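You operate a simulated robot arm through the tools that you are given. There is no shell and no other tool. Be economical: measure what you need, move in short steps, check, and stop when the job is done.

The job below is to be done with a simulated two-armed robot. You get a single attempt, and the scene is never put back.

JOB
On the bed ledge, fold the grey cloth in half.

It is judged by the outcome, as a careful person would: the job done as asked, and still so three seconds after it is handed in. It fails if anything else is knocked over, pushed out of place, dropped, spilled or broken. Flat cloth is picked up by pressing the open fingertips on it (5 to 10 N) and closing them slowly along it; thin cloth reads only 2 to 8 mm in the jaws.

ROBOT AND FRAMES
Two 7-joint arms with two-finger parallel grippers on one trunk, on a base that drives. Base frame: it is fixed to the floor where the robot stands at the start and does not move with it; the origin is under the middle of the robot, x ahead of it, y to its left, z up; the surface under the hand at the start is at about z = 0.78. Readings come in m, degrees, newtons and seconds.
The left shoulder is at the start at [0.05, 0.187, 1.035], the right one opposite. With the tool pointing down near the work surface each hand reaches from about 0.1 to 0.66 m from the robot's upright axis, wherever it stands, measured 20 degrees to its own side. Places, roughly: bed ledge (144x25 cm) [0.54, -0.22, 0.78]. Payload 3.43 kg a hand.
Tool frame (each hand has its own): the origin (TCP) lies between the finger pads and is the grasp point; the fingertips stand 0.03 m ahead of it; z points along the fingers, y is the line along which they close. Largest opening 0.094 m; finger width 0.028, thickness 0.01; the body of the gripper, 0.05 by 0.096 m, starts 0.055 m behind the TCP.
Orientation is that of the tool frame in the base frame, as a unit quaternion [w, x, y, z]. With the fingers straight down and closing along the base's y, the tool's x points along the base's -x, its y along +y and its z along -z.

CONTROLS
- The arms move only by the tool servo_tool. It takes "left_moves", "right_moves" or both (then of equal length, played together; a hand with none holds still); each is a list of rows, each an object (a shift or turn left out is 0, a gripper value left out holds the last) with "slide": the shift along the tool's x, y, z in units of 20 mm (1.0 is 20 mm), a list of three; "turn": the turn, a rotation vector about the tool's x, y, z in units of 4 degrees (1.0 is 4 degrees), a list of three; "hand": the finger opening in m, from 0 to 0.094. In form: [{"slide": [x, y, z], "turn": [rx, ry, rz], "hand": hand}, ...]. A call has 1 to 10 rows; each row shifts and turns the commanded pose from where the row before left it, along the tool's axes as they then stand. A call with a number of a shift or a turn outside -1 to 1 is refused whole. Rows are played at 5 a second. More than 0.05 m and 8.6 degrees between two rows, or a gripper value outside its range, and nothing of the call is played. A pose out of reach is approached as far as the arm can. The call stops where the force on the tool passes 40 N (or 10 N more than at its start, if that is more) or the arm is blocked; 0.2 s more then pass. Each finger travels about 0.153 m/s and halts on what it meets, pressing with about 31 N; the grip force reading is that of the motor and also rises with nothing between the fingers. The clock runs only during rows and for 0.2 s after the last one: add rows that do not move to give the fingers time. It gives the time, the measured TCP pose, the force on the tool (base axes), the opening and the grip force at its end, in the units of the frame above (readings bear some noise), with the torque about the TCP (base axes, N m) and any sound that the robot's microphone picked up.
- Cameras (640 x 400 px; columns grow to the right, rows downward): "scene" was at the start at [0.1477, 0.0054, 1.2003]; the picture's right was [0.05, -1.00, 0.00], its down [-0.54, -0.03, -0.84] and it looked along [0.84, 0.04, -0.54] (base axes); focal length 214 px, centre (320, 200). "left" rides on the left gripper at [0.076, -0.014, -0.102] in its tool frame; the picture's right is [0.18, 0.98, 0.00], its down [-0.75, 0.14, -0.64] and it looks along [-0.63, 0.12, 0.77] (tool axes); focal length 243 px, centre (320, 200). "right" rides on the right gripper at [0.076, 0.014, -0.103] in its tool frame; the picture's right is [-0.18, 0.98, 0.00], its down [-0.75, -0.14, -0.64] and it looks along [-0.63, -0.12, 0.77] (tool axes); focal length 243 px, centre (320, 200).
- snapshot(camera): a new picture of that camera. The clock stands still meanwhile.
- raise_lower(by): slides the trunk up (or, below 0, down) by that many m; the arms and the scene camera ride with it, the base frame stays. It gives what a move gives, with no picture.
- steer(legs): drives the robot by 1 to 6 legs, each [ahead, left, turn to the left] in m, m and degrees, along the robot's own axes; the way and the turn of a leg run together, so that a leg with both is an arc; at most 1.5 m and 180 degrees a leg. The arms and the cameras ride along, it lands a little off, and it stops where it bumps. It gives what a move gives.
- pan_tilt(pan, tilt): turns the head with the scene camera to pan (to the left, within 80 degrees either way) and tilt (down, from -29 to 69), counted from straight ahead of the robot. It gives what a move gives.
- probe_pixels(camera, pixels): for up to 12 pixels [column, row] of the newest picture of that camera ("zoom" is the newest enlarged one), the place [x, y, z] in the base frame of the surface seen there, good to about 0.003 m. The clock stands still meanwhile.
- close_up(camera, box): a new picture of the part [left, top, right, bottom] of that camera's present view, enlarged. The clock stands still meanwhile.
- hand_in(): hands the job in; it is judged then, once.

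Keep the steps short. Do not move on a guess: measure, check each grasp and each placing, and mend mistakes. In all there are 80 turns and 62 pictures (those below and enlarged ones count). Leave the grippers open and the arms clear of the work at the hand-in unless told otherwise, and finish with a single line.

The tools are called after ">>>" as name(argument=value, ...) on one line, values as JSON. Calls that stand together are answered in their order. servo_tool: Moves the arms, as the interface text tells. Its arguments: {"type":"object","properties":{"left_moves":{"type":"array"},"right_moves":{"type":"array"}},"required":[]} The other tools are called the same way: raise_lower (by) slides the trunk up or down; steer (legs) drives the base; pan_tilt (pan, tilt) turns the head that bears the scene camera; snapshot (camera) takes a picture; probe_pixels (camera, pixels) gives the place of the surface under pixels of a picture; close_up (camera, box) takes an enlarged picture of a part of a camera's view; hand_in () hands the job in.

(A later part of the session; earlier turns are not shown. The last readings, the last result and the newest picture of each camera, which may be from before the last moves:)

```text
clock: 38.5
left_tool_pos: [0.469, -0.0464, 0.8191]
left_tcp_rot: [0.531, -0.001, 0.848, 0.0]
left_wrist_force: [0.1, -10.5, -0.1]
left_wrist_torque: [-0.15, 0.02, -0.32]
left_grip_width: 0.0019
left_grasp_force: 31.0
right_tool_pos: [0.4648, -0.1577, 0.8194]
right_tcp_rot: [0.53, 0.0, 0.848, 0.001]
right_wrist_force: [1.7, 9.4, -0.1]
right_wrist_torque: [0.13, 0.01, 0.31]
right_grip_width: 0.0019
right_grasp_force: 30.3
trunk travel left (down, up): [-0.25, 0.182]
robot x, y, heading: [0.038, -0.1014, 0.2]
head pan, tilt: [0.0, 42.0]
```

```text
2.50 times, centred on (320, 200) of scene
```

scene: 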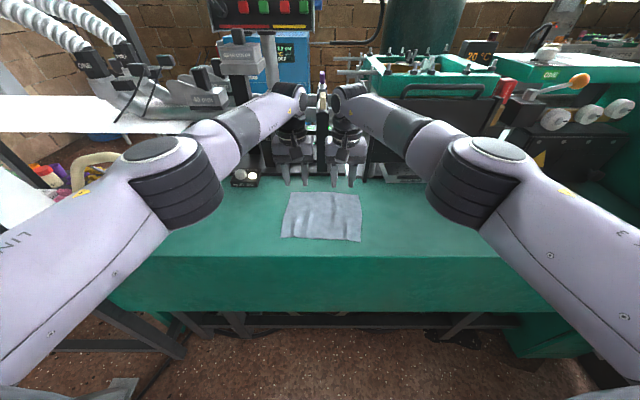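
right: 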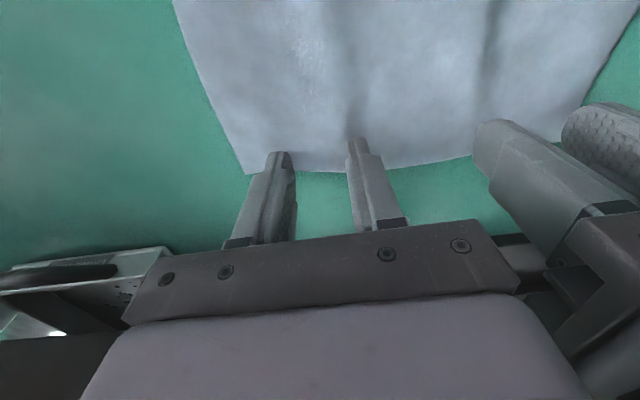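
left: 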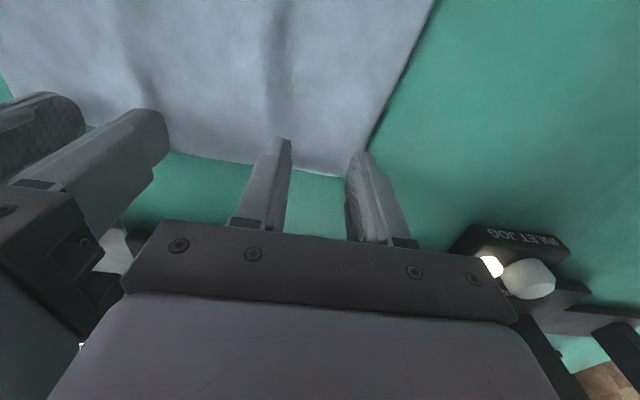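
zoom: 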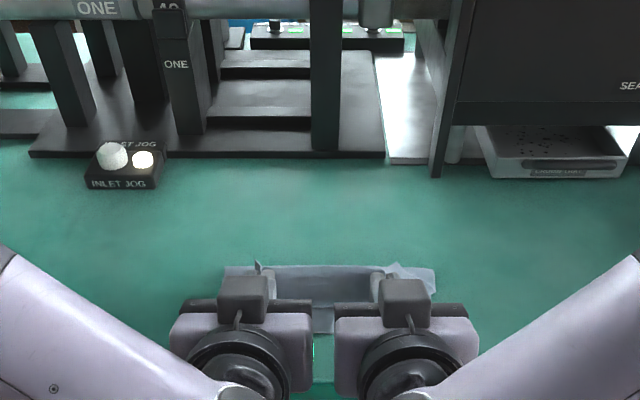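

The hands are nearly down and the crease shows at about row 268 of the zoom picture. I'll measure where the crease and the held edge are.

>>> probe_pixels(camera="zoom", pixels=[[228, 270], [318, 270], [430, 275], [320, 302], [320, 310], [320, 328], [258, 265], [395, 268], [320, 290], [435, 292]])

>>> snapshot(camera="left")

>>> close_up(camera="scene", box=[280, 180, 360, 240])

```text
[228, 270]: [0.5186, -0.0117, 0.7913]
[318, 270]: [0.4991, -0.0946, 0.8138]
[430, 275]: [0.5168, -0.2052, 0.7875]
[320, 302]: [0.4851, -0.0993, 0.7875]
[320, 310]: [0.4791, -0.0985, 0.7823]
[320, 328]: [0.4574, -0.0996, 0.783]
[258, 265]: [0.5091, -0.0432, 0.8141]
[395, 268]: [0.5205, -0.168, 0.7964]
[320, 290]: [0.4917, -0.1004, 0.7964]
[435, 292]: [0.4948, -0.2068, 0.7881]
```

```text
38 pictures are left
```

left: 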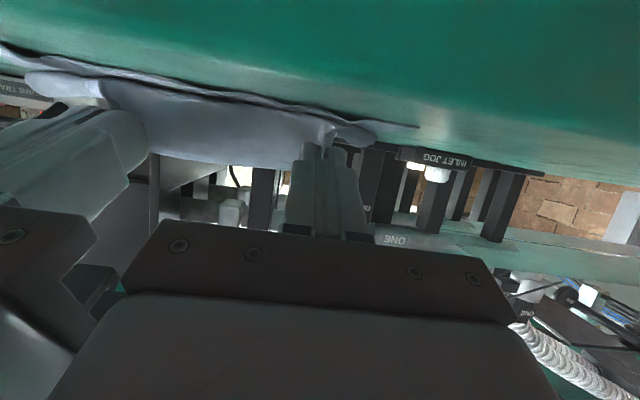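

```text
6.67 times, centred on (320, 210) of scene
```

zoom: 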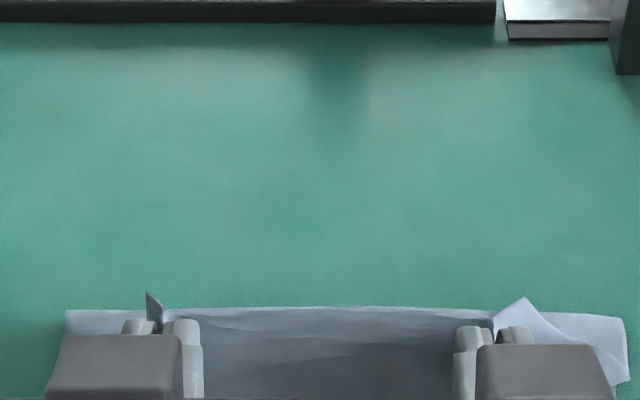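

The crease lies at x≈0.52-0.53, the near edge is still at x≈0.455, and the held edge stands up at x≈0.50. I'll tip further, to 84°, while lowering to the surface and drawing 8 mm toward me, so the edge unrolls forward on release.

>>> servo_tool(left_moves=[{"slide": [0.18, 0, 0], "turn": [0, -1, 0]}, {"slide": [0.18, 0, -0.015], "turn": [0, -1, 0]}, {"slide": [0.18, 0, -0.025], "turn": [0, -1, 0]}, {"slide": [0.18, 0, -0.04], "turn": [0, -1, 0]}, {"slide": [0.175, 0, -0.05], "turn": [0, -1, 0]}], right_moves=[{"slide": [0.18, 0, 0], "turn": [0, -1, 0]}, {"slide": [0.18, 0, -0.015], "turn": [0, -1, 0]}, {"slide": [0.18, 0, -0.025], "turn": [0, -1, 0]}, {"slide": [0.18, 0, -0.04], "turn": [0, -1, 0]}, {"slide": [0.175, 0, -0.05], "turn": [0, -1, 0]}])

>>> snapshot(camera="left")

>>> close_up(camera="scene", box=[260, 170, 380, 270])

```text
clock: 39.7
left_tool_pos: [0.461, -0.0464, 0.8029]
left_tcp_rot: [0.671, -0.002, 0.742, 0.001]
left_wrist_force: [0.2, -11.5, 3.8]
left_wrist_torque: [-0.07, -0.09, -0.34]
left_grip_width: 0.0019
left_grasp_force: 30.8
right_tool_pos: [0.4576, -0.1582, 0.8012]
right_tcp_rot: [0.671, -0.001, 0.742, 0.002]
right_wrist_force: [0.2, 11.2, 1.1]
right_wrist_torque: [0.02, -0.05, 0.33]
right_grip_width: 0.0019
right_grasp_force: 30.9
trunk travel left (down, up): [-0.25, 0.182]
robot x, y, heading: [0.0382, -0.1008, -0.2]
head pan, tilt: [0.0, 42.0]
```

```text
36 pictures are left
```

left: 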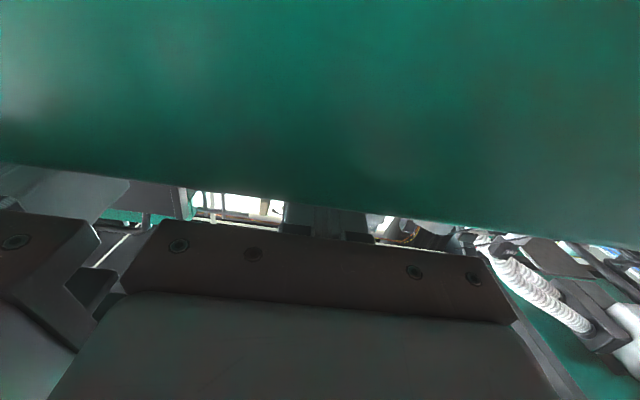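

```text
4.00 times, centred on (320, 220) of scene
```

zoom: 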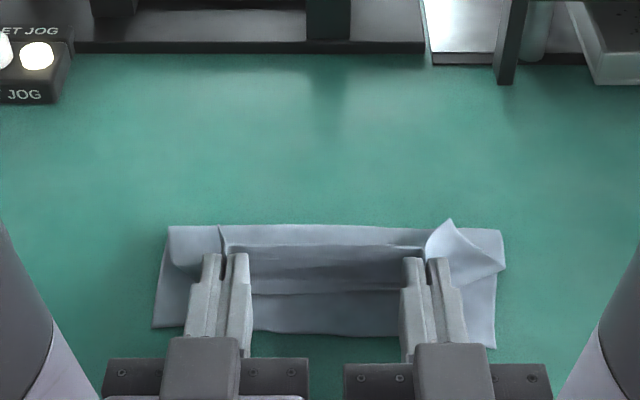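

The fold is formed, with a flap edge standing up at about row 245 and the right corner curled. I'll open the fingers slowly where they are and look.

>>> servo_tool(left_moves=[{"hand": 0.006}, {"hand": 0.01}, {"hand": 0.015}, {"hand": 0.02}, {"hand": 0.026}, {"hand": 0.03}, {}, {}], right_moves=[{"hand": 0.006}, {"hand": 0.01}, {"hand": 0.015}, {"hand": 0.02}, {"hand": 0.026}, {"hand": 0.03}, {}, {}])

>>> close_up(camera="scene", box=[260, 170, 380, 270])

```text
clock: 41.5
left_tool_pos: [0.4605, -0.0473, 0.802]
left_tcp_rot: [0.669, -0.001, 0.743, 0.001]
left_wrist_force: [-0.1, 0.1, -0.3]
left_wrist_torque: [0.01, 0.0, -0.01]
left_grip_width: 0.0301
left_grasp_force: 0.1
right_tool_pos: [0.4574, -0.1582, 0.8023]
right_tcp_rot: [0.669, -0.001, 0.744, 0.001]
right_wrist_force: [-0.3, 0.6, -0.6]
right_wrist_torque: [0.0, 0.01, 0.0]
right_grip_width: 0.0301
right_grasp_force: 0.1
trunk travel left (down, up): [-0.25, 0.182]
robot x, y, heading: [0.0417, -0.0984, -0.3]
head pan, tilt: [0.0, 42.0]
```

```text
4.00 times, centred on (320, 220) of scene
```

zoom: 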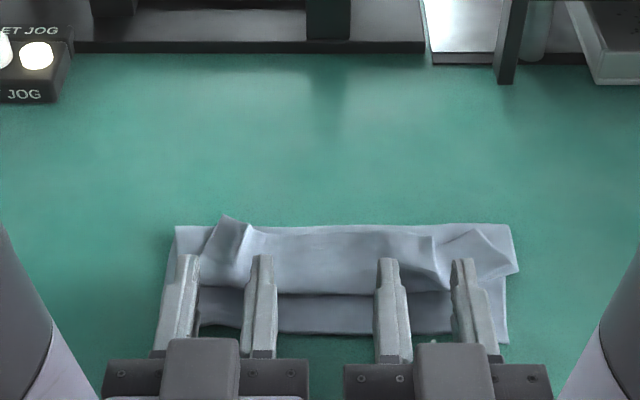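

Released. I'll draw the hands straight back along their fingers, off the cloth, then look.

>>> servo_tool(left_moves=[{"slide": [0, 0, -0.6]}, {"slide": [0, 0, -0.6]}, {"slide": [0, 0, -0.6]}, {"slide": [0, 0, -0.6]}, {"slide": [0, 0, -0.6]}, {}], right_moves=[{"slide": [0, 0, -0.6]}, {"slide": [0, 0, -0.6]}, {"slide": [0, 0, -0.6]}, {"slide": [0, 0, -0.6]}, {"slide": [0, 0, -0.6]}, {}])

>>> close_up(camera="scene", box=[270, 190, 370, 260])

```text
clock: 42.9
left_tool_pos: [0.4142, -0.0338, 0.8071]
left_tcp_rot: [0.662, -0.016, 0.749, 0.013]
left_wrist_force: [0.0, 1.2, 0.3]
left_wrist_torque: [-0.01, 0.0, 0.02]
left_grip_width: 0.0298
left_grasp_force: 0.0
left hand out of reach, approached as far as the arm can: row 5
right_tool_pos: [0.4138, -0.1663, 0.8112]
right_tcp_rot: [0.662, 0.015, 0.749, -0.013]
right_wrist_force: [0.3, 0.4, 0.3]
right_wrist_torque: [0.01, -0.04, -0.01]
right_grip_width: 0.0299
right_grasp_force: 0.1
right hand out of reach, approached as far as the arm can: row 4, 5
trunk travel left (down, up): [-0.25, 0.182]
robot x, y, heading: [0.0424, -0.0974, 0.2]
head pan, tilt: [0.0, 42.0]
```

```text
5.71 times, centred on (320, 225) of scene
```

zoom: 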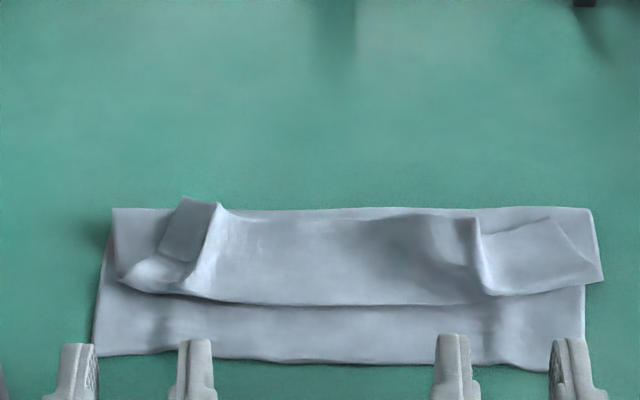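

The flap folded over, but its last 3 cm tucked back on itself, with the edge lying near the crease. I'll measure the ridges and edges so I can re-grip just the edge and unroll it forward.

>>> probe_pixels(camera="zoom", pixels=[[205, 205], [210, 230], [195, 290], [180, 240], [350, 215], [350, 230], [350, 300], [475, 222], [485, 270], [545, 225], [115, 212], [590, 212]])

>>> probe_pixels(camera="zoom", pixels=[[310, 360], [97, 352], [575, 370], [130, 280], [600, 280], [240, 222], [240, 235], [430, 225], [430, 235], [290, 220]])

```text
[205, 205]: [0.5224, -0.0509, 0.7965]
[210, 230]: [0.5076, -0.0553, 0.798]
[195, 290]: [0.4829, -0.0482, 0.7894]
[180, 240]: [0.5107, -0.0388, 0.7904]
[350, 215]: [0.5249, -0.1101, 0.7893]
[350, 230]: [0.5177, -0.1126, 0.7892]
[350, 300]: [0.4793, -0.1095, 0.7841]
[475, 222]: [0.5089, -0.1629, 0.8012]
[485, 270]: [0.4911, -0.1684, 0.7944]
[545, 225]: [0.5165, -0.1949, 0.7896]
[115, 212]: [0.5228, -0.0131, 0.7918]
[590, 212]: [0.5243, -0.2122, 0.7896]
```

```text
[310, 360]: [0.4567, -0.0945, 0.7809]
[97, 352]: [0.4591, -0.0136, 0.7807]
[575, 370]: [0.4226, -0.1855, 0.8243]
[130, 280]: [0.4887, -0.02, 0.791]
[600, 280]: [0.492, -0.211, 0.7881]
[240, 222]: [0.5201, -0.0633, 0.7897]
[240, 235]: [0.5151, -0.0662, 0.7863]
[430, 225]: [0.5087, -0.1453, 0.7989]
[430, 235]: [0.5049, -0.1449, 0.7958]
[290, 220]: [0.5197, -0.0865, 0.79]
```

The crease is at x≈0.525, the flap's front bend at 0.479 and the tucked strip's edge at 0.51-0.52. Two ridges stand up 10 mm, at y≈-0.053 and -0.164, and they make good grips. I'll raise the hands, then tip them back to vertical.

>>> servo_tool(left_moves=[{"slide": [-1, 0, 0]}, {"slide": [-1, 0, 0]}, {"slide": [-1, 0, 0]}, {"slide": [-1, 0, 0]}, {"slide": [-0.5, 0, 0.5], "turn": [0, 1, 0]}, {"turn": [0, 1, 0], "slide": [0, 0, 0.5]}, {"turn": [0, 1, 0], "slide": [0, 0, 0.5]}, {"turn": [0, 1, 0], "slide": [0, 0, 0.5]}, {"turn": [0, 1, 0], "slide": [0, 0, 0.5]}, {"turn": [0, 1, 0]}], right_moves=[{"slide": [-1, 0, 0]}, {"slide": [-1, 0, 0]}, {"slide": [-1, 0, 0]}, {"slide": [-1, 0, 0]}, {"slide": [-0.5, 0, 0.5], "turn": [0, 1, 0]}, {"turn": [0, 1, 0], "slide": [0, 0, 0.5]}, {"turn": [0, 1, 0], "slide": [0, 0, 0.5]}, {"turn": [0, 1, 0], "slide": [0, 0, 0.5]}, {"turn": [0, 1, 0], "slide": [0, 0, 0.5]}, {"turn": [0, 1, 0]}])

>>> servo_tool(left_moves=[{"turn": [0, 1, 0]}, {"turn": [0, 1, 0]}, {"turn": [0, 1, 0]}, {"turn": [0, 1, 0]}, {"turn": [0, 1, 0]}, {"turn": [0, 1, 0]}, {"turn": [0, 1, 0]}, {"turn": [0, 1, 0]}, {"turn": [0, 1, 0]}, {"turn": [0, 1, 0]}], right_moves=[{"turn": [0, 1, 0]}, {"turn": [0, 1, 0]}, {"turn": [0, 1, 0]}, {"turn": [0, 1, 0]}, {"turn": [0, 1, 0]}, {"turn": [0, 1, 0]}, {"turn": [0, 1, 0]}, {"turn": [0, 1, 0]}, {"turn": [0, 1, 0]}, {"turn": [0, 1, 0]}])

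>>> servo_tool(left_moves=[{"turn": [0, 1, 0], "hand": 0.026}, {"turn": [0, 1, 0]}, {"turn": [0, 1, 0]}, {"turn": [0, 1, 0]}, {"turn": [0, 1, 0]}, {}], right_moves=[{"turn": [0, 1, 0], "hand": 0.026}, {"turn": [0, 1, 0]}, {"turn": [0, 1, 0]}, {"turn": [0, 1, 0]}, {"turn": [0, 1, 0]}, {}])

```text
clock: 45.1
left_tool_pos: [0.4682, -0.045, 0.8886]
left_tcp_rot: [0.499, -0.001, 0.866, 0.0]
left_wrist_force: [0.5, -0.3, -0.7]
left_wrist_torque: [-0.01, 0.02, 0.0]
left_grip_width: 0.0302
left_grasp_force: 0.2
right_tool_pos: [0.4656, -0.1536, 0.892]
right_tcp_rot: [0.501, -0.001, 0.866, 0.001]
right_wrist_force: [-0.2, 0.3, 0.5]
right_wrist_torque: [0.01, 0.03, 0.02]
right_grip_width: 0.0301
right_grasp_force: 0.1
trunk travel left (down, up): [-0.25, 0.182]
robot x, y, heading: [0.0374, -0.1007, 0.2]
head pan, tilt: [0.0, 42.0]
```

```text
clock: 47.3
left_tool_pos: [0.4684, -0.0439, 0.8885]
left_tcp_rot: [0.172, -0.002, 0.985, 0.0]
left_wrist_force: [-0.8, 0.3, 0.2]
left_wrist_torque: [0.02, -0.01, 0.02]
left_grip_width: 0.03
left_grasp_force: 0.1
right_tool_pos: [0.4664, -0.1546, 0.892]
right_tcp_rot: [0.173, -0.002, 0.985, 0.001]
right_wrist_force: [0.3, -0.1, 0.3]
right_wrist_torque: [-0.01, 0.01, 0.01]
right_grip_width: 0.0303
right_grasp_force: 0.0
trunk travel left (down, up): [-0.25, 0.182]
robot x, y, heading: [0.0364, -0.1058, 0.0]
head pan, tilt: [0.0, 42.0]
```

```text
clock: 48.7
left_tool_pos: [0.4676, -0.0459, 0.8877]
left_tcp_rot: [-0.001, -0.001, 1.0, 0.0]
left_wrist_force: [-0.6, 0.0, 0.8]
left_wrist_torque: [0.01, 0.03, 0.0]
left_grip_width: 0.0261
left_grasp_force: 0.0
right_tool_pos: [0.4661, -0.1522, 0.8931]
right_tcp_rot: [0.0, -0.002, 1.0, 0.0]
right_wrist_force: [0.2, 0.5, 0.0]
right_wrist_torque: [0.03, 0.0, 0.0]
right_grip_width: 0.026
right_grasp_force: 0.1
trunk travel left (down, up): [-0.25, 0.182]
robot x, y, heading: [0.0369, -0.0973, -0.1]
head pan, tilt: [0.0, 42.0]
```

Both are vertical. I'll move above the ridges: left to (0.526, -0.053), right to (0.516, -0.164), at a TCP height of about 0.835.

>>> servo_tool(left_moves=[{"slide": [-0.7, -0.35, 0]}, {"slide": [-0.7, 0, 0.4]}, {"slide": [-0.8, 0, 0.7]}, {"slide": [-0.7, 0, 0.8]}, {"slide": [0, 0, 0.8]}, {}], right_moves=[{"slide": [-0.6, -0.6, 0]}, {"slide": [-0.6, 0, 0.5]}, {"slide": [-0.7, 0, 0.7]}, {"slide": [-0.6, 0, 0.8]}, {"slide": [0, 0, 0.9]}, {}])

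>>> snapshot(camera="left")

>>> snapshot(camera="right")

>>> close_up(camera="scene", box=[270, 180, 370, 260])

```text
clock: 50.1
left_tool_pos: [0.5245, -0.053, 0.833]
left_tcp_rot: [-0.001, -0.002, 1.0, -0.001]
left_wrist_force: [0.0, -0.4, -0.2]
left_wrist_torque: [0.02, -0.01, -0.01]
left_grip_width: 0.0262
left_grasp_force: 0.0
right_tool_pos: [0.5168, -0.1656, 0.8342]
right_tcp_rot: [0.0, -0.001, 1.0, 0.0]
right_wrist_force: [0.6, -0.5, -0.1]
right_wrist_torque: [0.03, -0.01, 0.0]
right_grip_width: 0.0261
right_grasp_force: 0.0
trunk travel left (down, up): [-0.25, 0.182]
robot x, y, heading: [0.0395, -0.0954, 0.1]
head pan, tilt: [0.0, 42.0]
```

```text
32 pictures are left
```

left: 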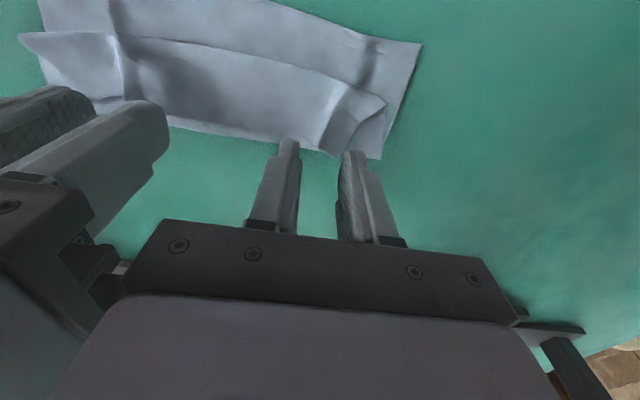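

```text
31 pictures are left
```

right: 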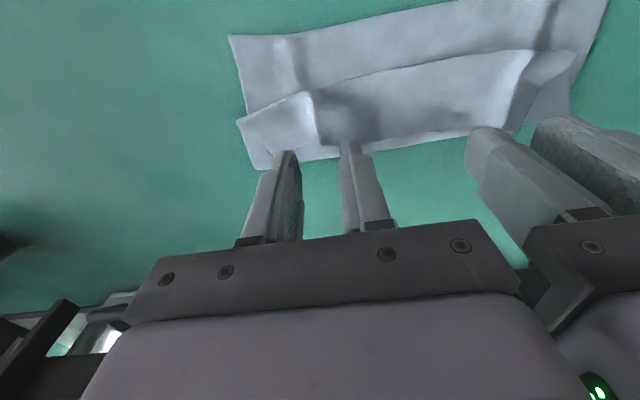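

```text
5.00 times, centred on (320, 220) of scene
```

zoom: 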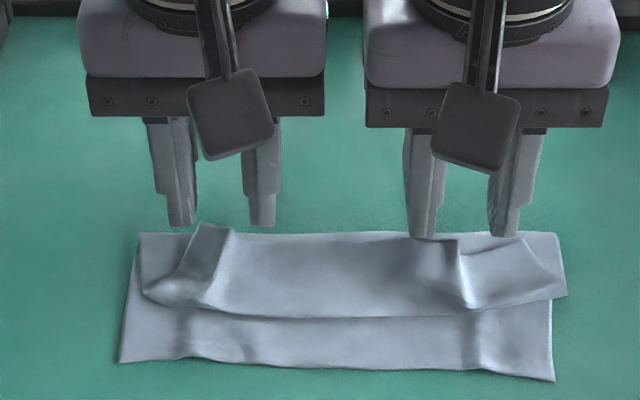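

Both hands straddle their ridges. I'll lower them until the tips stand at about z 0.788, just above the lower layers, and close slowly.

>>> servo_tool(left_moves=[{"slide": [0, 0, 0.3]}, {"slide": [0, 0, 0.3]}, {"slide": [0, 0, 0.15]}, {}], right_moves=[{"slide": [0.2, 0, 0.3]}, {"slide": [0, 0, 0.3]}, {"slide": [0, 0, 0.2]}, {}])

>>> servo_tool(left_moves=[{"hand": 0.022}, {"hand": 0.018}, {"hand": 0.014}, {"hand": 0.01}, {"hand": 0.006}, {"hand": 0.002}, {"hand": 0.0}, {}], right_moves=[{"hand": 0.022}, {"hand": 0.018}, {"hand": 0.014}, {"hand": 0.01}, {"hand": 0.006}, {"hand": 0.002}, {"hand": 0.0}, {}])

>>> close_up(camera="scene", box=[270, 180, 370, 260])

```text
clock: 51.1
left_tool_pos: [0.5256, -0.0534, 0.8187]
left_tcp_rot: [-0.001, -0.002, 1.0, 0.0]
left_wrist_force: [-0.3, 0.8, -0.3]
left_wrist_torque: [0.01, -0.01, 0.01]
left_grip_width: 0.0263
left_grasp_force: 0.1
right_tool_pos: [0.5125, -0.1646, 0.8181]
right_tcp_rot: [0.001, -0.002, 1.0, 0.0]
right_wrist_force: [-0.4, 0.0, 1.0]
right_wrist_torque: [0.01, -0.01, -0.01]
right_grip_width: 0.0259
right_grasp_force: 0.1
trunk travel left (down, up): [-0.25, 0.182]
robot x, y, heading: [0.042, -0.1, 0.1]
head pan, tilt: [0.0, 42.0]
```

```text
clock: 52.9
left_tool_pos: [0.526, -0.0538, 0.8172]
left_tcp_rot: [0.0, 0.0, 1.0, -0.001]
left_wrist_force: [-0.5, -7.0, -0.3]
left_wrist_torque: [-0.22, 0.01, 0.04]
left_grip_width: 0.0021
left_grasp_force: 30.9
right_tool_pos: [0.5133, -0.1656, 0.8182]
right_tcp_rot: [0.0, -0.002, 1.0, 0.001]
right_wrist_force: [0.8, 6.3, 0.1]
right_wrist_torque: [0.23, -0.02, 0.02]
right_grip_width: 0.0019
right_grasp_force: 31.4
trunk travel left (down, up): [-0.25, 0.182]
robot x, y, heading: [0.0414, -0.0986, -0.0]
head pan, tilt: [0.0, 42.0]
```

```text
5.00 times, centred on (320, 220) of scene
```

zoom: 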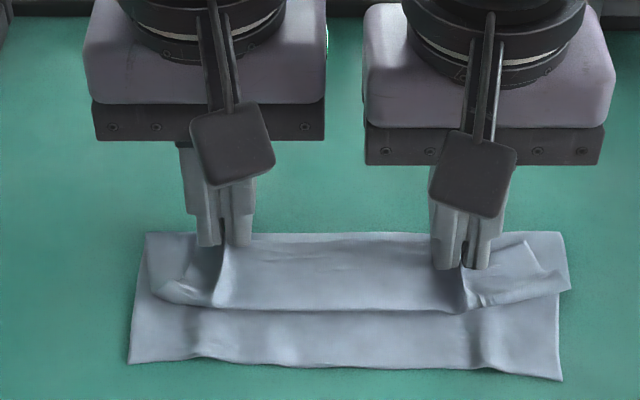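

Each reads 2 mm, with tension between the hands, so both hold the strip. I'll lift 14 mm and check that only the top strip comes.

>>> servo_tool(left_moves=[{"slide": [0, 0, -0.35]}, {"slide": [0, 0, -0.35]}, {}], right_moves=[{"slide": [0, 0, -0.35]}, {"slide": [0, 0, -0.35]}, {}])

>>> close_up(camera="scene", box=[270, 180, 370, 260])

>>> snapshot(camera="left")

```text
clock: 53.7
left_tool_pos: [0.5257, -0.0537, 0.8329]
left_tcp_rot: [0.0, -0.001, 1.0, 0.001]
left_wrist_force: [-0.1, -6.1, 0.6]
left_wrist_torque: [-0.17, 0.02, 0.05]
left_grip_width: 0.002
left_grasp_force: 31.3
right_tool_pos: [0.5119, -0.1637, 0.8317]
right_tcp_rot: [0.0, -0.001, 1.0, 0.0]
right_wrist_force: [0.4, 6.5, -0.4]
right_wrist_torque: [0.17, -0.01, 0.01]
right_grip_width: 0.0019
right_grasp_force: 31.2
trunk travel left (down, up): [-0.25, 0.182]
robot x, y, heading: [0.0393, -0.0981, -0.1]
head pan, tilt: [0.0, 42.0]
```

```text
5.00 times, centred on (320, 220) of scene
```

zoom: 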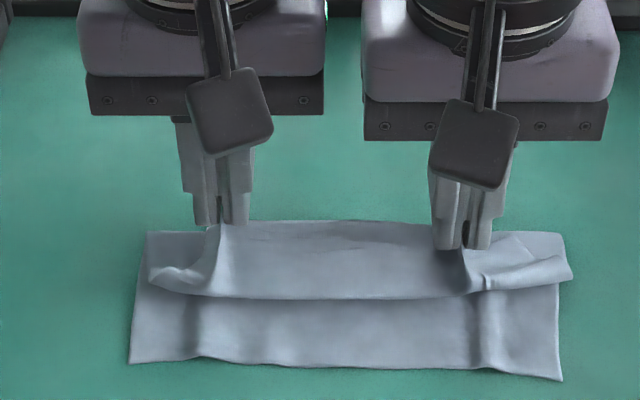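

```text
27 pictures are left
```

left: 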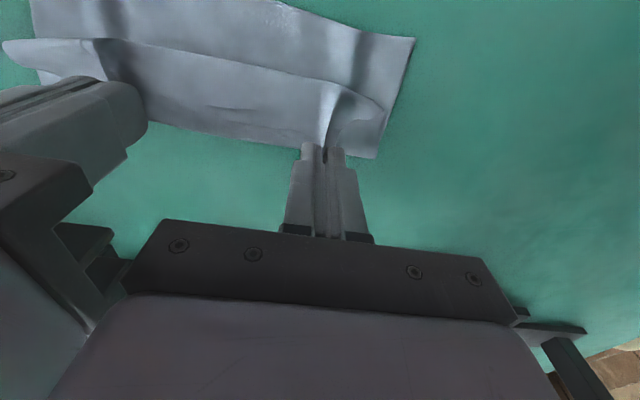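

Only the top strip lifted, and the lower layers lie still. I'll carry the strip over in a small arc, tipping as before. This is the first half.

>>> servo_tool(left_moves=[{"slide": [0.1, 0, -0.24], "turn": [0, -1, 0]}, {"slide": [0.125, 0, -0.24], "turn": [0, -1, 0]}, {"slide": [0.14, 0, -0.22], "turn": [0, -1, 0]}, {"slide": [0.155, 0, -0.2], "turn": [0, -1, 0]}, {"slide": [0.17, 0, -0.195], "turn": [0, -1, 0]}, {"slide": [0.19, 0, -0.18], "turn": [0, -1, 0]}, {"slide": [0.21, 0, -0.16], "turn": [0, -1, 0]}, {"slide": [0.23, 0, -0.155], "turn": [0, -1, 0]}, {"slide": [0.255, 0, -0.14], "turn": [0, -1, 0]}, {"slide": [0.265, 0, -0.125], "turn": [0, -1, 0]}], right_moves=[{"slide": [0.06, 0, -0.24], "turn": [0, -1, 0]}, {"slide": [0.085, 0, -0.24], "turn": [0, -1, 0]}, {"slide": [0.1, 0, -0.22], "turn": [0, -1, 0]}, {"slide": [0.115, 0, -0.2], "turn": [0, -1, 0]}, {"slide": [0.13, 0, -0.195], "turn": [0, -1, 0]}, {"slide": [0.15, 0, -0.18], "turn": [0, -1, 0]}, {"slide": [0.17, 0, -0.16], "turn": [0, -1, 0]}, {"slide": [0.19, 0, -0.155], "turn": [0, -1, 0]}, {"slide": [0.215, 0, -0.14], "turn": [0, -1, 0]}, {"slide": [0.225, 0, -0.125], "turn": [0, -1, 0]}])

>>> snapshot(camera="left")

```text
clock: 55.9
left_tool_pos: [0.482, -0.0537, 0.8543]
left_tcp_rot: [0.343, -0.002, 0.939, 0.0]
left_wrist_force: [-0.1, -10.6, 0.7]
left_wrist_torque: [-0.31, -0.01, -0.14]
left_grip_width: 0.0018
left_grasp_force: 31.0
right_tool_pos: [0.4764, -0.1659, 0.857]
right_tcp_rot: [0.343, -0.001, 0.939, 0.001]
right_wrist_force: [0.6, 10.3, -0.5]
right_wrist_torque: [0.23, 0.02, 0.21]
right_grip_width: 0.0019
right_grasp_force: 30.8
trunk travel left (down, up): [-0.25, 0.182]
robot x, y, heading: [0.0377, -0.0996, -0.1]
head pan, tilt: [0.0, 42.0]
```

```text
26 pictures are left
```

left: 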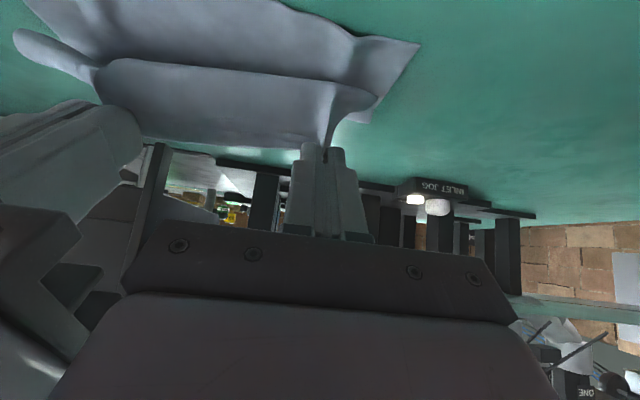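

The strip is held and rising, and the lower layer is undisturbed. On to the second half of the arc.

>>> servo_tool(left_moves=[{"slide": [0.285, 0, -0.12], "turn": [0, -1, 0]}, {"slide": [0.295, 0, -0.105], "turn": [0, -1, 0]}, {"slide": [0.3, 0, -0.1], "turn": [0, -1, 0]}, {"slide": [0.32, 0, -0.08], "turn": [0, -1, 0]}, {"slide": [0.32, 0, -0.08], "turn": [0, -1, 0]}, {"slide": [0.32, 0, -0.065], "turn": [0, -1, 0]}, {"slide": [0.335, 0, -0.06], "turn": [0, -1, 0]}, {"slide": [0.325, 0, -0.055], "turn": [0, -1, 0]}, {"slide": [0.315, 0, -0.04], "turn": [0, -1, 0]}, {"slide": [0.305, 0, -0.025], "turn": [0, -1, 0]}], right_moves=[{"slide": [0.285, 0, -0.12], "turn": [0, -1, 0]}, {"slide": [0.295, 0, -0.105], "turn": [0, -1, 0]}, {"slide": [0.3, 0, -0.1], "turn": [0, -1, 0]}, {"slide": [0.32, 0, -0.08], "turn": [0, -1, 0]}, {"slide": [0.32, 0, -0.08], "turn": [0, -1, 0]}, {"slide": [0.32, 0, -0.065], "turn": [0, -1, 0]}, {"slide": [0.335, 0, -0.06], "turn": [0, -1, 0]}, {"slide": [0.325, 0, -0.055], "turn": [0, -1, 0]}, {"slide": [0.315, 0, -0.04], "turn": [0, -1, 0]}, {"slide": [0.305, 0, -0.025], "turn": [0, -1, 0]}])

>>> close_up(camera="scene", box=[270, 190, 370, 260])

```text
clock: 58.1
left_tool_pos: [0.439, -0.0528, 0.8127]
left_tcp_rot: [0.645, -0.002, 0.764, 0.0]
left_wrist_force: [-0.5, -10.9, 1.3]
left_wrist_torque: [-0.14, -0.02, -0.32]
left_grip_width: 0.0016
left_grasp_force: 31.4
right_tool_pos: [0.4331, -0.1653, 0.8145]
right_tcp_rot: [0.644, 0.0, 0.765, 0.001]
right_wrist_force: [0.6, 10.2, -0.5]
right_wrist_torque: [0.03, 0.01, 0.29]
right_grip_width: 0.0021
right_grasp_force: 31.1
trunk travel left (down, up): [-0.25, 0.182]
robot x, y, heading: [0.0428, -0.1031, 0.0]
head pan, tilt: [0.0, 42.0]
```

```text
5.71 times, centred on (320, 225) of scene
```

zoom: 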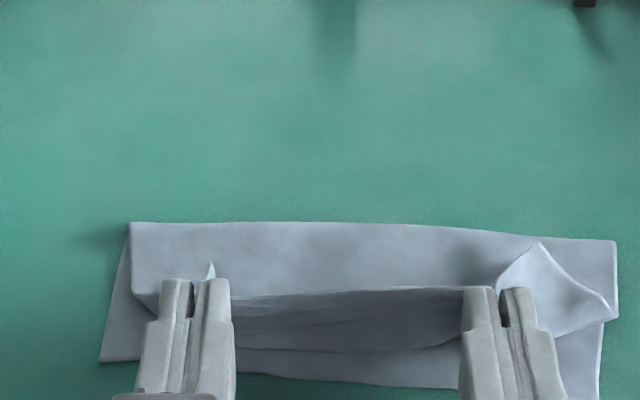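

The flap has come forward, and only the right outer corner still turns back. I'll measure.

>>> probe_pixels(camera="zoom", pixels=[[135, 226], [330, 228], [610, 245], [340, 295], [340, 320], [340, 345], [340, 365], [340, 380], [540, 248], [600, 310], [560, 280], [105, 358]])

```text
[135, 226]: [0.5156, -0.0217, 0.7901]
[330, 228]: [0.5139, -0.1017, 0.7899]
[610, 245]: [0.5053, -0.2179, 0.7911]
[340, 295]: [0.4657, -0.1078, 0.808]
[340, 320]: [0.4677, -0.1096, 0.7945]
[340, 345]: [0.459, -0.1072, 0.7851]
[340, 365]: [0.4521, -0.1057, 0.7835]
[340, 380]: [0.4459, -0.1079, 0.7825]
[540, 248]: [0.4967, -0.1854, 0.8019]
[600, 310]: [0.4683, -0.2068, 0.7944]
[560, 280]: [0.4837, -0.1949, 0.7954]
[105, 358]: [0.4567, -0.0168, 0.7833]
```

The flap is forward, but the crease crept to x≈0.51, and the held edge still leans back. The hands now sit mostly in front of the ledge, so I can tip them past horizontal and the edge will fall toward me on release. I'll tip 28° more in place and watch the forces.

>>> servo_tool(left_moves=[{"turn": [0, -1, 0]}, {"turn": [0, -1, 0]}, {"turn": [0, -1, 0]}, {"turn": [0, -1, 0]}, {"turn": [0, -1, 0]}, {"turn": [0, -1, 0]}, {"turn": [0, -1, 0]}, {}], right_moves=[{"turn": [0, -1, 0]}, {"turn": [0, -1, 0]}, {"turn": [0, -1, 0]}, {"turn": [0, -1, 0]}, {"turn": [0, -1, 0]}, {"turn": [0, -1, 0]}, {"turn": [0, -1, 0]}, {}])

>>> close_up(camera="scene", box=[260, 190, 380, 270])

```text
clock: 58.9
left_tool_pos: [0.4543, -0.0561, 0.8198]
left_tcp_rot: [0.711, -0.005, 0.703, 0.013]
left_wrist_force: [0.0, 3.6, -0.3]
left_wrist_torque: [-0.13, 0.01, -0.37]
left_grip_width: 0.0018
left_grasp_force: 30.7
left hand out of reach, approached as far as the arm can: row 2, 3
right_tool_pos: [0.4582, -0.1564, 0.8282]
right_tcp_rot: [0.712, 0.003, 0.702, -0.011]
right_wrist_force: [-0.3, -5.3, -0.5]
right_wrist_torque: [0.04, -0.03, 0.44]
right_grip_width: 0.0017
right_grasp_force: 31.0
right hand out of reach, approached as far as the arm can: row 2, 3
trunk travel left (down, up): [-0.25, 0.182]
robot x, y, heading: [0.0387, -0.102, 0.2]
head pan, tilt: [0.0, 42.0]
stopped in row 3 (left hand): the force on the tool passed its limit at 62 N (the readings are from after the stop); the commanded pose is now the measured one
```

```text
5.00 times, centred on (320, 230) of scene
```

zoom: 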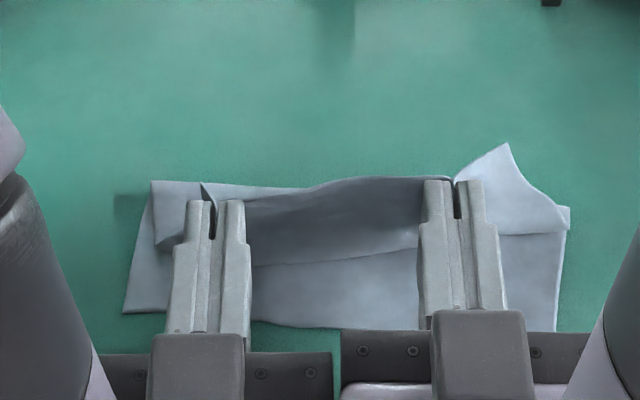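

The tip-over stopped. The robot stands too close for that pose and the hands crowded each other. I'll let go here, lift away, and back the robot off so the pose is reachable next time.

>>> servo_tool(left_moves=[{"hand": 0.006}, {"hand": 0.012}, {"hand": 0.018}, {"hand": 0.024}, {}, {"slide": [0, 0, -0.4]}, {"slide": [-0.6, 0.2, -0.3]}, {"slide": [-1, 0.2, 0]}, {"slide": [-1, 0.2, 0]}, {"slide": [-1, 0.2, 0]}], right_moves=[{"hand": 0.006}, {"hand": 0.012}, {"hand": 0.018}, {"hand": 0.024}, {}, {"slide": [0, 0, -0.4]}, {"slide": [-0.6, -0.2, -0.3]}, {"slide": [-1, -0.2, 0]}, {"slide": [-1, -0.2, 0]}, {"slide": [-1, -0.2, 0]}])

>>> steer(legs=[[-0.09, 0, 0]])

>>> snapshot(camera="scene")

```text
clock: 61.1
left_tool_pos: [0.4476, -0.0393, 0.891]
left_tcp_rot: [0.711, -0.005, 0.703, 0.012]
left_wrist_force: [-0.6, -0.9, -0.3]
left_wrist_torque: [0.01, 0.0, -0.03]
left_grip_width: 0.024
left_grasp_force: 0.1
left hand out of reach, approached as far as the arm can: row 6
right_tool_pos: [0.4513, -0.1706, 0.9016]
right_tcp_rot: [0.712, 0.002, 0.703, -0.009]
right_wrist_force: [-0.2, -0.1, 0.0]
right_wrist_torque: [-0.03, 0.02, -0.02]
right_grip_width: 0.0242
right_grasp_force: 0.1
right hand out of reach, approached as far as the arm can: row 6
trunk travel left (down, up): [-0.25, 0.182]
robot x, y, heading: [0.0413, -0.1024, 0.0]
head pan, tilt: [0.0, 42.0]
```

```text
clock: 62.2
left_tool_pos: [0.3579, -0.0373, 0.8924]
left_tcp_rot: [0.712, -0.007, 0.702, 0.013]
left_wrist_force: [-0.8, 0.2, -0.1]
left_wrist_torque: [-0.02, -0.03, 0.0]
left_grip_width: 0.0239
left_grasp_force: 0.2
right_tool_pos: [0.3611, -0.1706, 0.9012]
right_tcp_rot: [0.712, 0.001, 0.702, -0.01]
right_wrist_force: [-0.1, 0.0, 0.0]
right_wrist_torque: [0.01, 0.04, 0.01]
right_grip_width: 0.024
right_grasp_force: 0.0
trunk travel left (down, up): [-0.25, 0.182]
robot x, y, heading: [-0.0504, -0.1005, 0.1]
head pan, tilt: [0.0, 42.0]
```

```text
23 pictures are left
```

scene: 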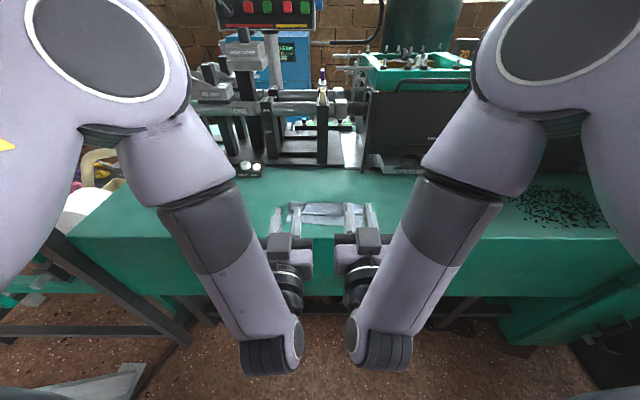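

Backed off. I'll move the hands apart sideways and look at the cloth closely.

>>> servo_tool(left_moves=[{"slide": [-0.5, 1, 0]}, {"slide": [0, 1, 0]}, {"slide": [0, 1, 0]}, {"slide": [0, 1, 0]}, {"slide": [0, 1, 0]}], right_moves=[{"slide": [-0.2, -1, 0]}, {"slide": [0, -1, 0]}, {"slide": [0, -1, 0]}, {"slide": [0, -1, 0]}, {"slide": [0, -1, 0]}])

>>> close_up(camera="scene", box=[265, 180, 385, 255])

```text
clock: 63.4
left_tool_pos: [0.3588, 0.041, 0.9208]
left_tcp_rot: [0.711, -0.008, 0.703, 0.014]
left_wrist_force: [-0.1, 0.2, -0.1]
left_wrist_torque: [-0.05, 0.03, 0.0]
left_grip_width: 0.0243
left_grasp_force: 0.0
left hand out of reach, approached as far as the arm can: row 3, 4, 5
right_tool_pos: [0.358, -0.2402, 0.924]
right_tcp_rot: [0.711, 0.003, 0.703, -0.011]
right_wrist_force: [-0.4, -0.3, 0.1]
right_wrist_torque: [0.01, -0.01, 0.0]
right_grip_width: 0.0243
right_grasp_force: 0.0
right hand out of reach, approached as far as the arm can: row 3, 4, 5
trunk travel left (down, up): [-0.25, 0.182]
robot x, y, heading: [-0.0486, -0.1014, 0.3]
head pan, tilt: [0.0, 42.0]
```

```text
5.33 times, centred on (325, 218) of scene
```

zoom: 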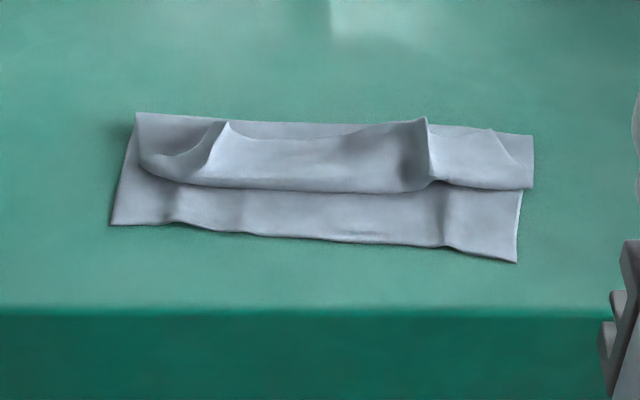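

>>> probe_pixels(camera="zoom", pixels=[[138, 116], [300, 128], [530, 138], [113, 222], [310, 237], [515, 260], [310, 188], [150, 168], [525, 185], [222, 130], [423, 122], [320, 140]])

>>> probe_pixels(camera="zoom", pixels=[[185, 123], [490, 132], [510, 155], [222, 150], [428, 150], [320, 160], [160, 155], [270, 133], [370, 133], [430, 180]])

```text
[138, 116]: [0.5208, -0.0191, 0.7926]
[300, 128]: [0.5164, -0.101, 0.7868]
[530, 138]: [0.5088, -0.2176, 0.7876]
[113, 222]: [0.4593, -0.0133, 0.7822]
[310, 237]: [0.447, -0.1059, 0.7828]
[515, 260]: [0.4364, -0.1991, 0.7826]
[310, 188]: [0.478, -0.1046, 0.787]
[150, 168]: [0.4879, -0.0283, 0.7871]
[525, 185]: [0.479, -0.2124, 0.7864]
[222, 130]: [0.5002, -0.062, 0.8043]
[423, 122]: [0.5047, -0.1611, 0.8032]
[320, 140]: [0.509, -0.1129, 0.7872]
```

```text
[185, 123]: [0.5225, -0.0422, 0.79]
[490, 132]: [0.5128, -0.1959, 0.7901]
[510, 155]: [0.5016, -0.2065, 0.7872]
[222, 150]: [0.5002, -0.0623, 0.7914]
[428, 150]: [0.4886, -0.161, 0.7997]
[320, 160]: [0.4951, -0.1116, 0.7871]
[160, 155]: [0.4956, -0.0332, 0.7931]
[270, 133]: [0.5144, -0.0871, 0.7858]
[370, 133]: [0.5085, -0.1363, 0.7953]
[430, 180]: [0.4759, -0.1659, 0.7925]
```

The cloth now measures well. The near edge is at 0.459 to 0.436, the crease at 0.521 to 0.509, and the flap's bend at 0.478. The remaining 3 cm strip is turned back, and unrolled it would land about on the near edge. The ridges at (0.500, -0.062) and (0.505, -0.161) stand 2 cm high, so I'll turn the hands upright and grip them again.

>>> servo_tool(left_moves=[{"turn": [0, 1, 0]}, {"turn": [0, 1, 0]}, {"turn": [0, 1, 0]}, {"turn": [0, 1, 0]}, {"turn": [0, 1, 0]}, {"turn": [0, 1, 0]}, {"turn": [0, 1, 0]}, {"turn": [0, 1, 0]}, {"turn": [0, 1, 0]}, {"turn": [0, 1, 0]}], right_moves=[{"turn": [0, 1, 0]}, {"turn": [0, 1, 0]}, {"turn": [0, 1, 0]}, {"turn": [0, 1, 0]}, {"turn": [0, 1, 0]}, {"turn": [0, 1, 0]}, {"turn": [0, 1, 0]}, {"turn": [0, 1, 0]}, {"turn": [0, 1, 0]}, {"turn": [0, 1, 0]}])

>>> servo_tool(left_moves=[{"turn": [0, 1, 0]}, {"turn": [0, 1, 0]}, {"turn": [0, 1, 0]}, {"turn": [0, 1, 0]}, {"turn": [0, 1, 0]}, {"turn": [0, 1, 0]}, {"turn": [0, 1, 0]}, {"turn": [0, 1, 0]}, {"turn": [0, 1, 0]}, {"turn": [0, 1, 0]}], right_moves=[{"turn": [0, 1, 0]}, {"turn": [0, 1, 0]}, {"turn": [0, 1, 0]}, {"turn": [0, 1, 0]}, {"turn": [0, 1, 0]}, {"turn": [0, 1, 0]}, {"turn": [0, 1, 0]}, {"turn": [0, 1, 0]}, {"turn": [0, 1, 0]}, {"turn": [0, 1, 0]}])

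>>> servo_tool(left_moves=[{"turn": [0, 1, 0], "hand": 0.028}, {"turn": [0, 1, 0]}, {"turn": [0, 0.65, 0]}, {"slide": [-1, 0, 0]}, {"slide": [-1, 0, 0]}, {"slide": [-1, 0, 0]}, {}], right_moves=[{"turn": [0, 1, 0], "hand": 0.028}, {"turn": [0, 1, 0]}, {"turn": [0, 0.65, 0]}, {"slide": [-1, 0, 0]}, {"slide": [-1, 0, 0]}, {"slide": [-1, 0, 0]}, {}])

```text
clock: 65.6
left_tool_pos: [0.3586, 0.0402, 0.9209]
left_tcp_rot: [0.428, -0.011, 0.904, 0.01]
left_wrist_force: [-0.6, -0.4, -0.2]
left_wrist_torque: [0.03, -0.03, 0.01]
left_grip_width: 0.024
left_grasp_force: 0.0
right_tool_pos: [0.3582, -0.2402, 0.9237]
right_tcp_rot: [0.428, 0.005, 0.904, -0.009]
right_wrist_force: [0.2, 0.6, -0.4]
right_wrist_torque: [-0.01, 0.01, 0.02]
right_grip_width: 0.0241
right_grasp_force: 0.1
trunk travel left (down, up): [-0.25, 0.182]
robot x, y, heading: [-0.0488, -0.1038, 0.2]
head pan, tilt: [0.0, 42.0]
```

```text
clock: 67.8
left_tool_pos: [0.359, 0.0404, 0.9203]
left_tcp_rot: [0.094, -0.013, 0.995, 0.005]
left_wrist_force: [-0.2, 0.1, 1.1]
left_wrist_torque: [-0.03, -0.01, 0.02]
left_grip_width: 0.024
left_grasp_force: 0.0
right_tool_pos: [0.3602, -0.2415, 0.9249]
right_tcp_rot: [0.093, 0.007, 0.996, -0.007]
right_wrist_force: [-0.5, 0.6, -0.3]
right_wrist_torque: [0.02, 0.02, 0.0]
right_grip_width: 0.024
right_grasp_force: 0.1
trunk travel left (down, up): [-0.25, 0.182]
robot x, y, heading: [-0.0488, -0.1012, 0.2]
head pan, tilt: [0.0, 42.0]
```

```text
clock: 69.4
left_tool_pos: [0.42, 0.0412, 0.9214]
left_tcp_rot: [0.002, -0.014, 1.0, 0.004]
left_wrist_force: [-0.1, -0.3, -0.5]
left_wrist_torque: [-0.02, -0.01, -0.04]
left_grip_width: 0.0278
left_grasp_force: 0.0
right_tool_pos: [0.4203, -0.2395, 0.9234]
right_tcp_rot: [0.001, 0.008, 1.0, -0.004]
right_wrist_force: [0.3, -0.9, 0.2]
right_wrist_torque: [-0.02, 0.01, 0.02]
right_grip_width: 0.0279
right_grasp_force: 0.1
trunk travel left (down, up): [-0.25, 0.182]
robot x, y, heading: [-0.0518, -0.1013, 0.2]
head pan, tilt: [0.0, 42.0]
```

>>> servo_tool(left_moves=[{"slide": [-0.71, -0.81, 0.5]}, {"slide": [-0.71, -0.81, 0.7]}, {"slide": [-0.71, -0.81, 0.7]}, {"slide": [-0.71, -0.81, 0.7]}, {"slide": [-0.71, -0.81, 0.7]}, {"slide": [-0.71, -0.81, 0.5]}, {"slide": [0, 0, 0.4]}, {}], right_moves=[{"slide": [-0.75, 0.6, 0.5]}, {"slide": [-0.75, 0.6, 0.7]}, {"slide": [-0.75, 0.6, 0.7]}, {"slide": [-0.75, 0.6, 0.7]}, {"slide": [-0.75, 0.6, 0.7]}, {"slide": [-0.75, 0.58, 0.5]}, {"slide": [0, 0, 0.5]}, {}])

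>>> close_up(camera="scene", box=[265, 165, 385, 255])

>>> snapshot(camera="right")

```text
clock: 71.2
left_tool_pos: [0.508, -0.053, 0.8365]
left_tcp_rot: [0.002, -0.014, 1.0, 0.004]
left_wrist_force: [-0.5, -0.5, 0.7]
left_wrist_torque: [-0.03, -0.02, -0.02]
left_grip_width: 0.0281
left_grasp_force: 0.1
right_tool_pos: [0.5117, -0.1731, 0.8369]
right_tcp_rot: [0.002, 0.008, 1.0, -0.005]
right_wrist_force: [0.1, -0.3, 0.7]
right_wrist_torque: [0.03, 0.01, 0.01]
right_grip_width: 0.0281
right_grasp_force: 0.1
trunk travel left (down, up): [-0.25, 0.182]
robot x, y, heading: [-0.05, -0.0997, 0.1]
head pan, tilt: [0.0, 42.0]
```

```text
4.44 times, centred on (325, 210) of scene
```

zoom: 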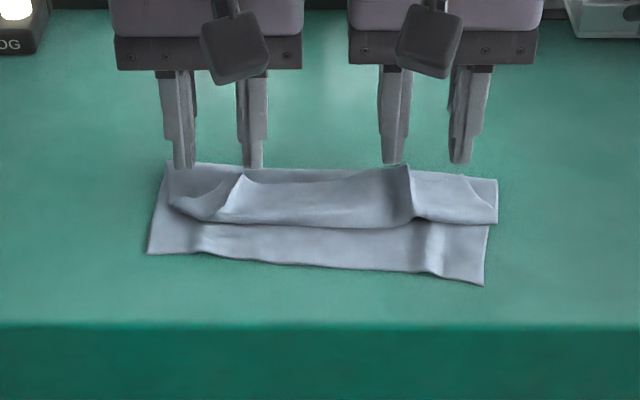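

```text
20 pictures are left
```

right: 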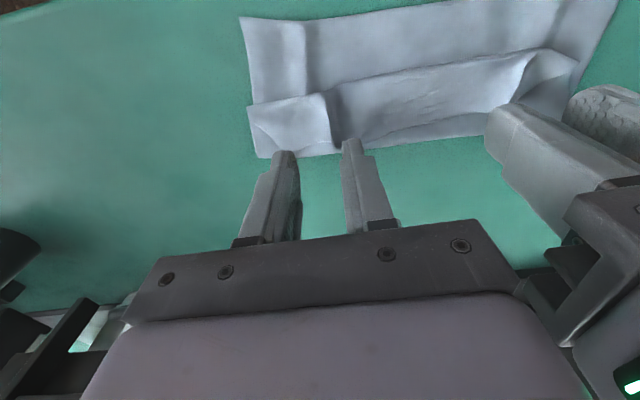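

The ridges sit close to the inner fingers. I'll shift each hand 5-6 mm inward and 4 mm nearer to me, open to 32 mm, and lower to a TCP height of 0.819.

>>> servo_tool(left_moves=[{"slide": [0.2, -0.27, 0], "hand": 0.032}, {"slide": [0, 0, 0.3]}, {"slide": [0, 0, 0.3]}, {"slide": [0, 0, 0.28]}, {}], right_moves=[{"slide": [0.2, 0.3, 0], "hand": 0.032}, {"slide": [0, 0, 0.3]}, {"slide": [0, 0, 0.3]}, {"slide": [0, 0, 0.3]}, {}])

>>> close_up(camera="scene", box=[275, 175, 375, 250])

```text
clock: 72.4
left_tool_pos: [0.5033, -0.0576, 0.8199]
left_tcp_rot: [0.002, -0.014, 1.0, 0.005]
left_wrist_force: [0.3, -0.4, 0.5]
left_wrist_torque: [-0.01, 0.01, 0.01]
left_grip_width: 0.032
left_grasp_force: 0.0
right_tool_pos: [0.5058, -0.1663, 0.8205]
right_tcp_rot: [0.003, 0.008, 1.0, -0.006]
right_wrist_force: [0.7, 0.6, 0.1]
right_wrist_torque: [0.0, 0.05, 0.01]
right_grip_width: 0.032
right_grasp_force: 0.0
trunk travel left (down, up): [-0.25, 0.182]
robot x, y, heading: [-0.0527, -0.1032, 0.1]
head pan, tilt: [0.0, 42.0]
```

```text
5.33 times, centred on (325, 212) of scene
```

zoom: 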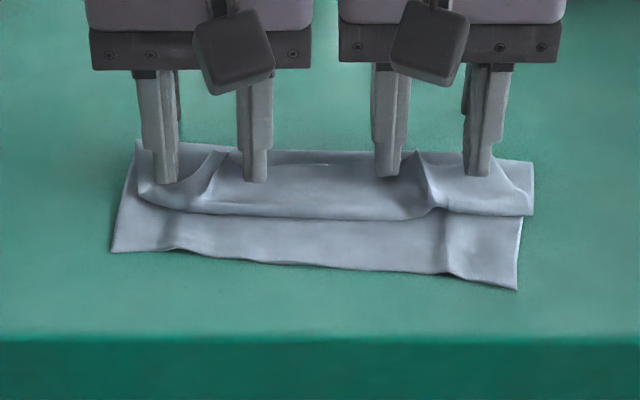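

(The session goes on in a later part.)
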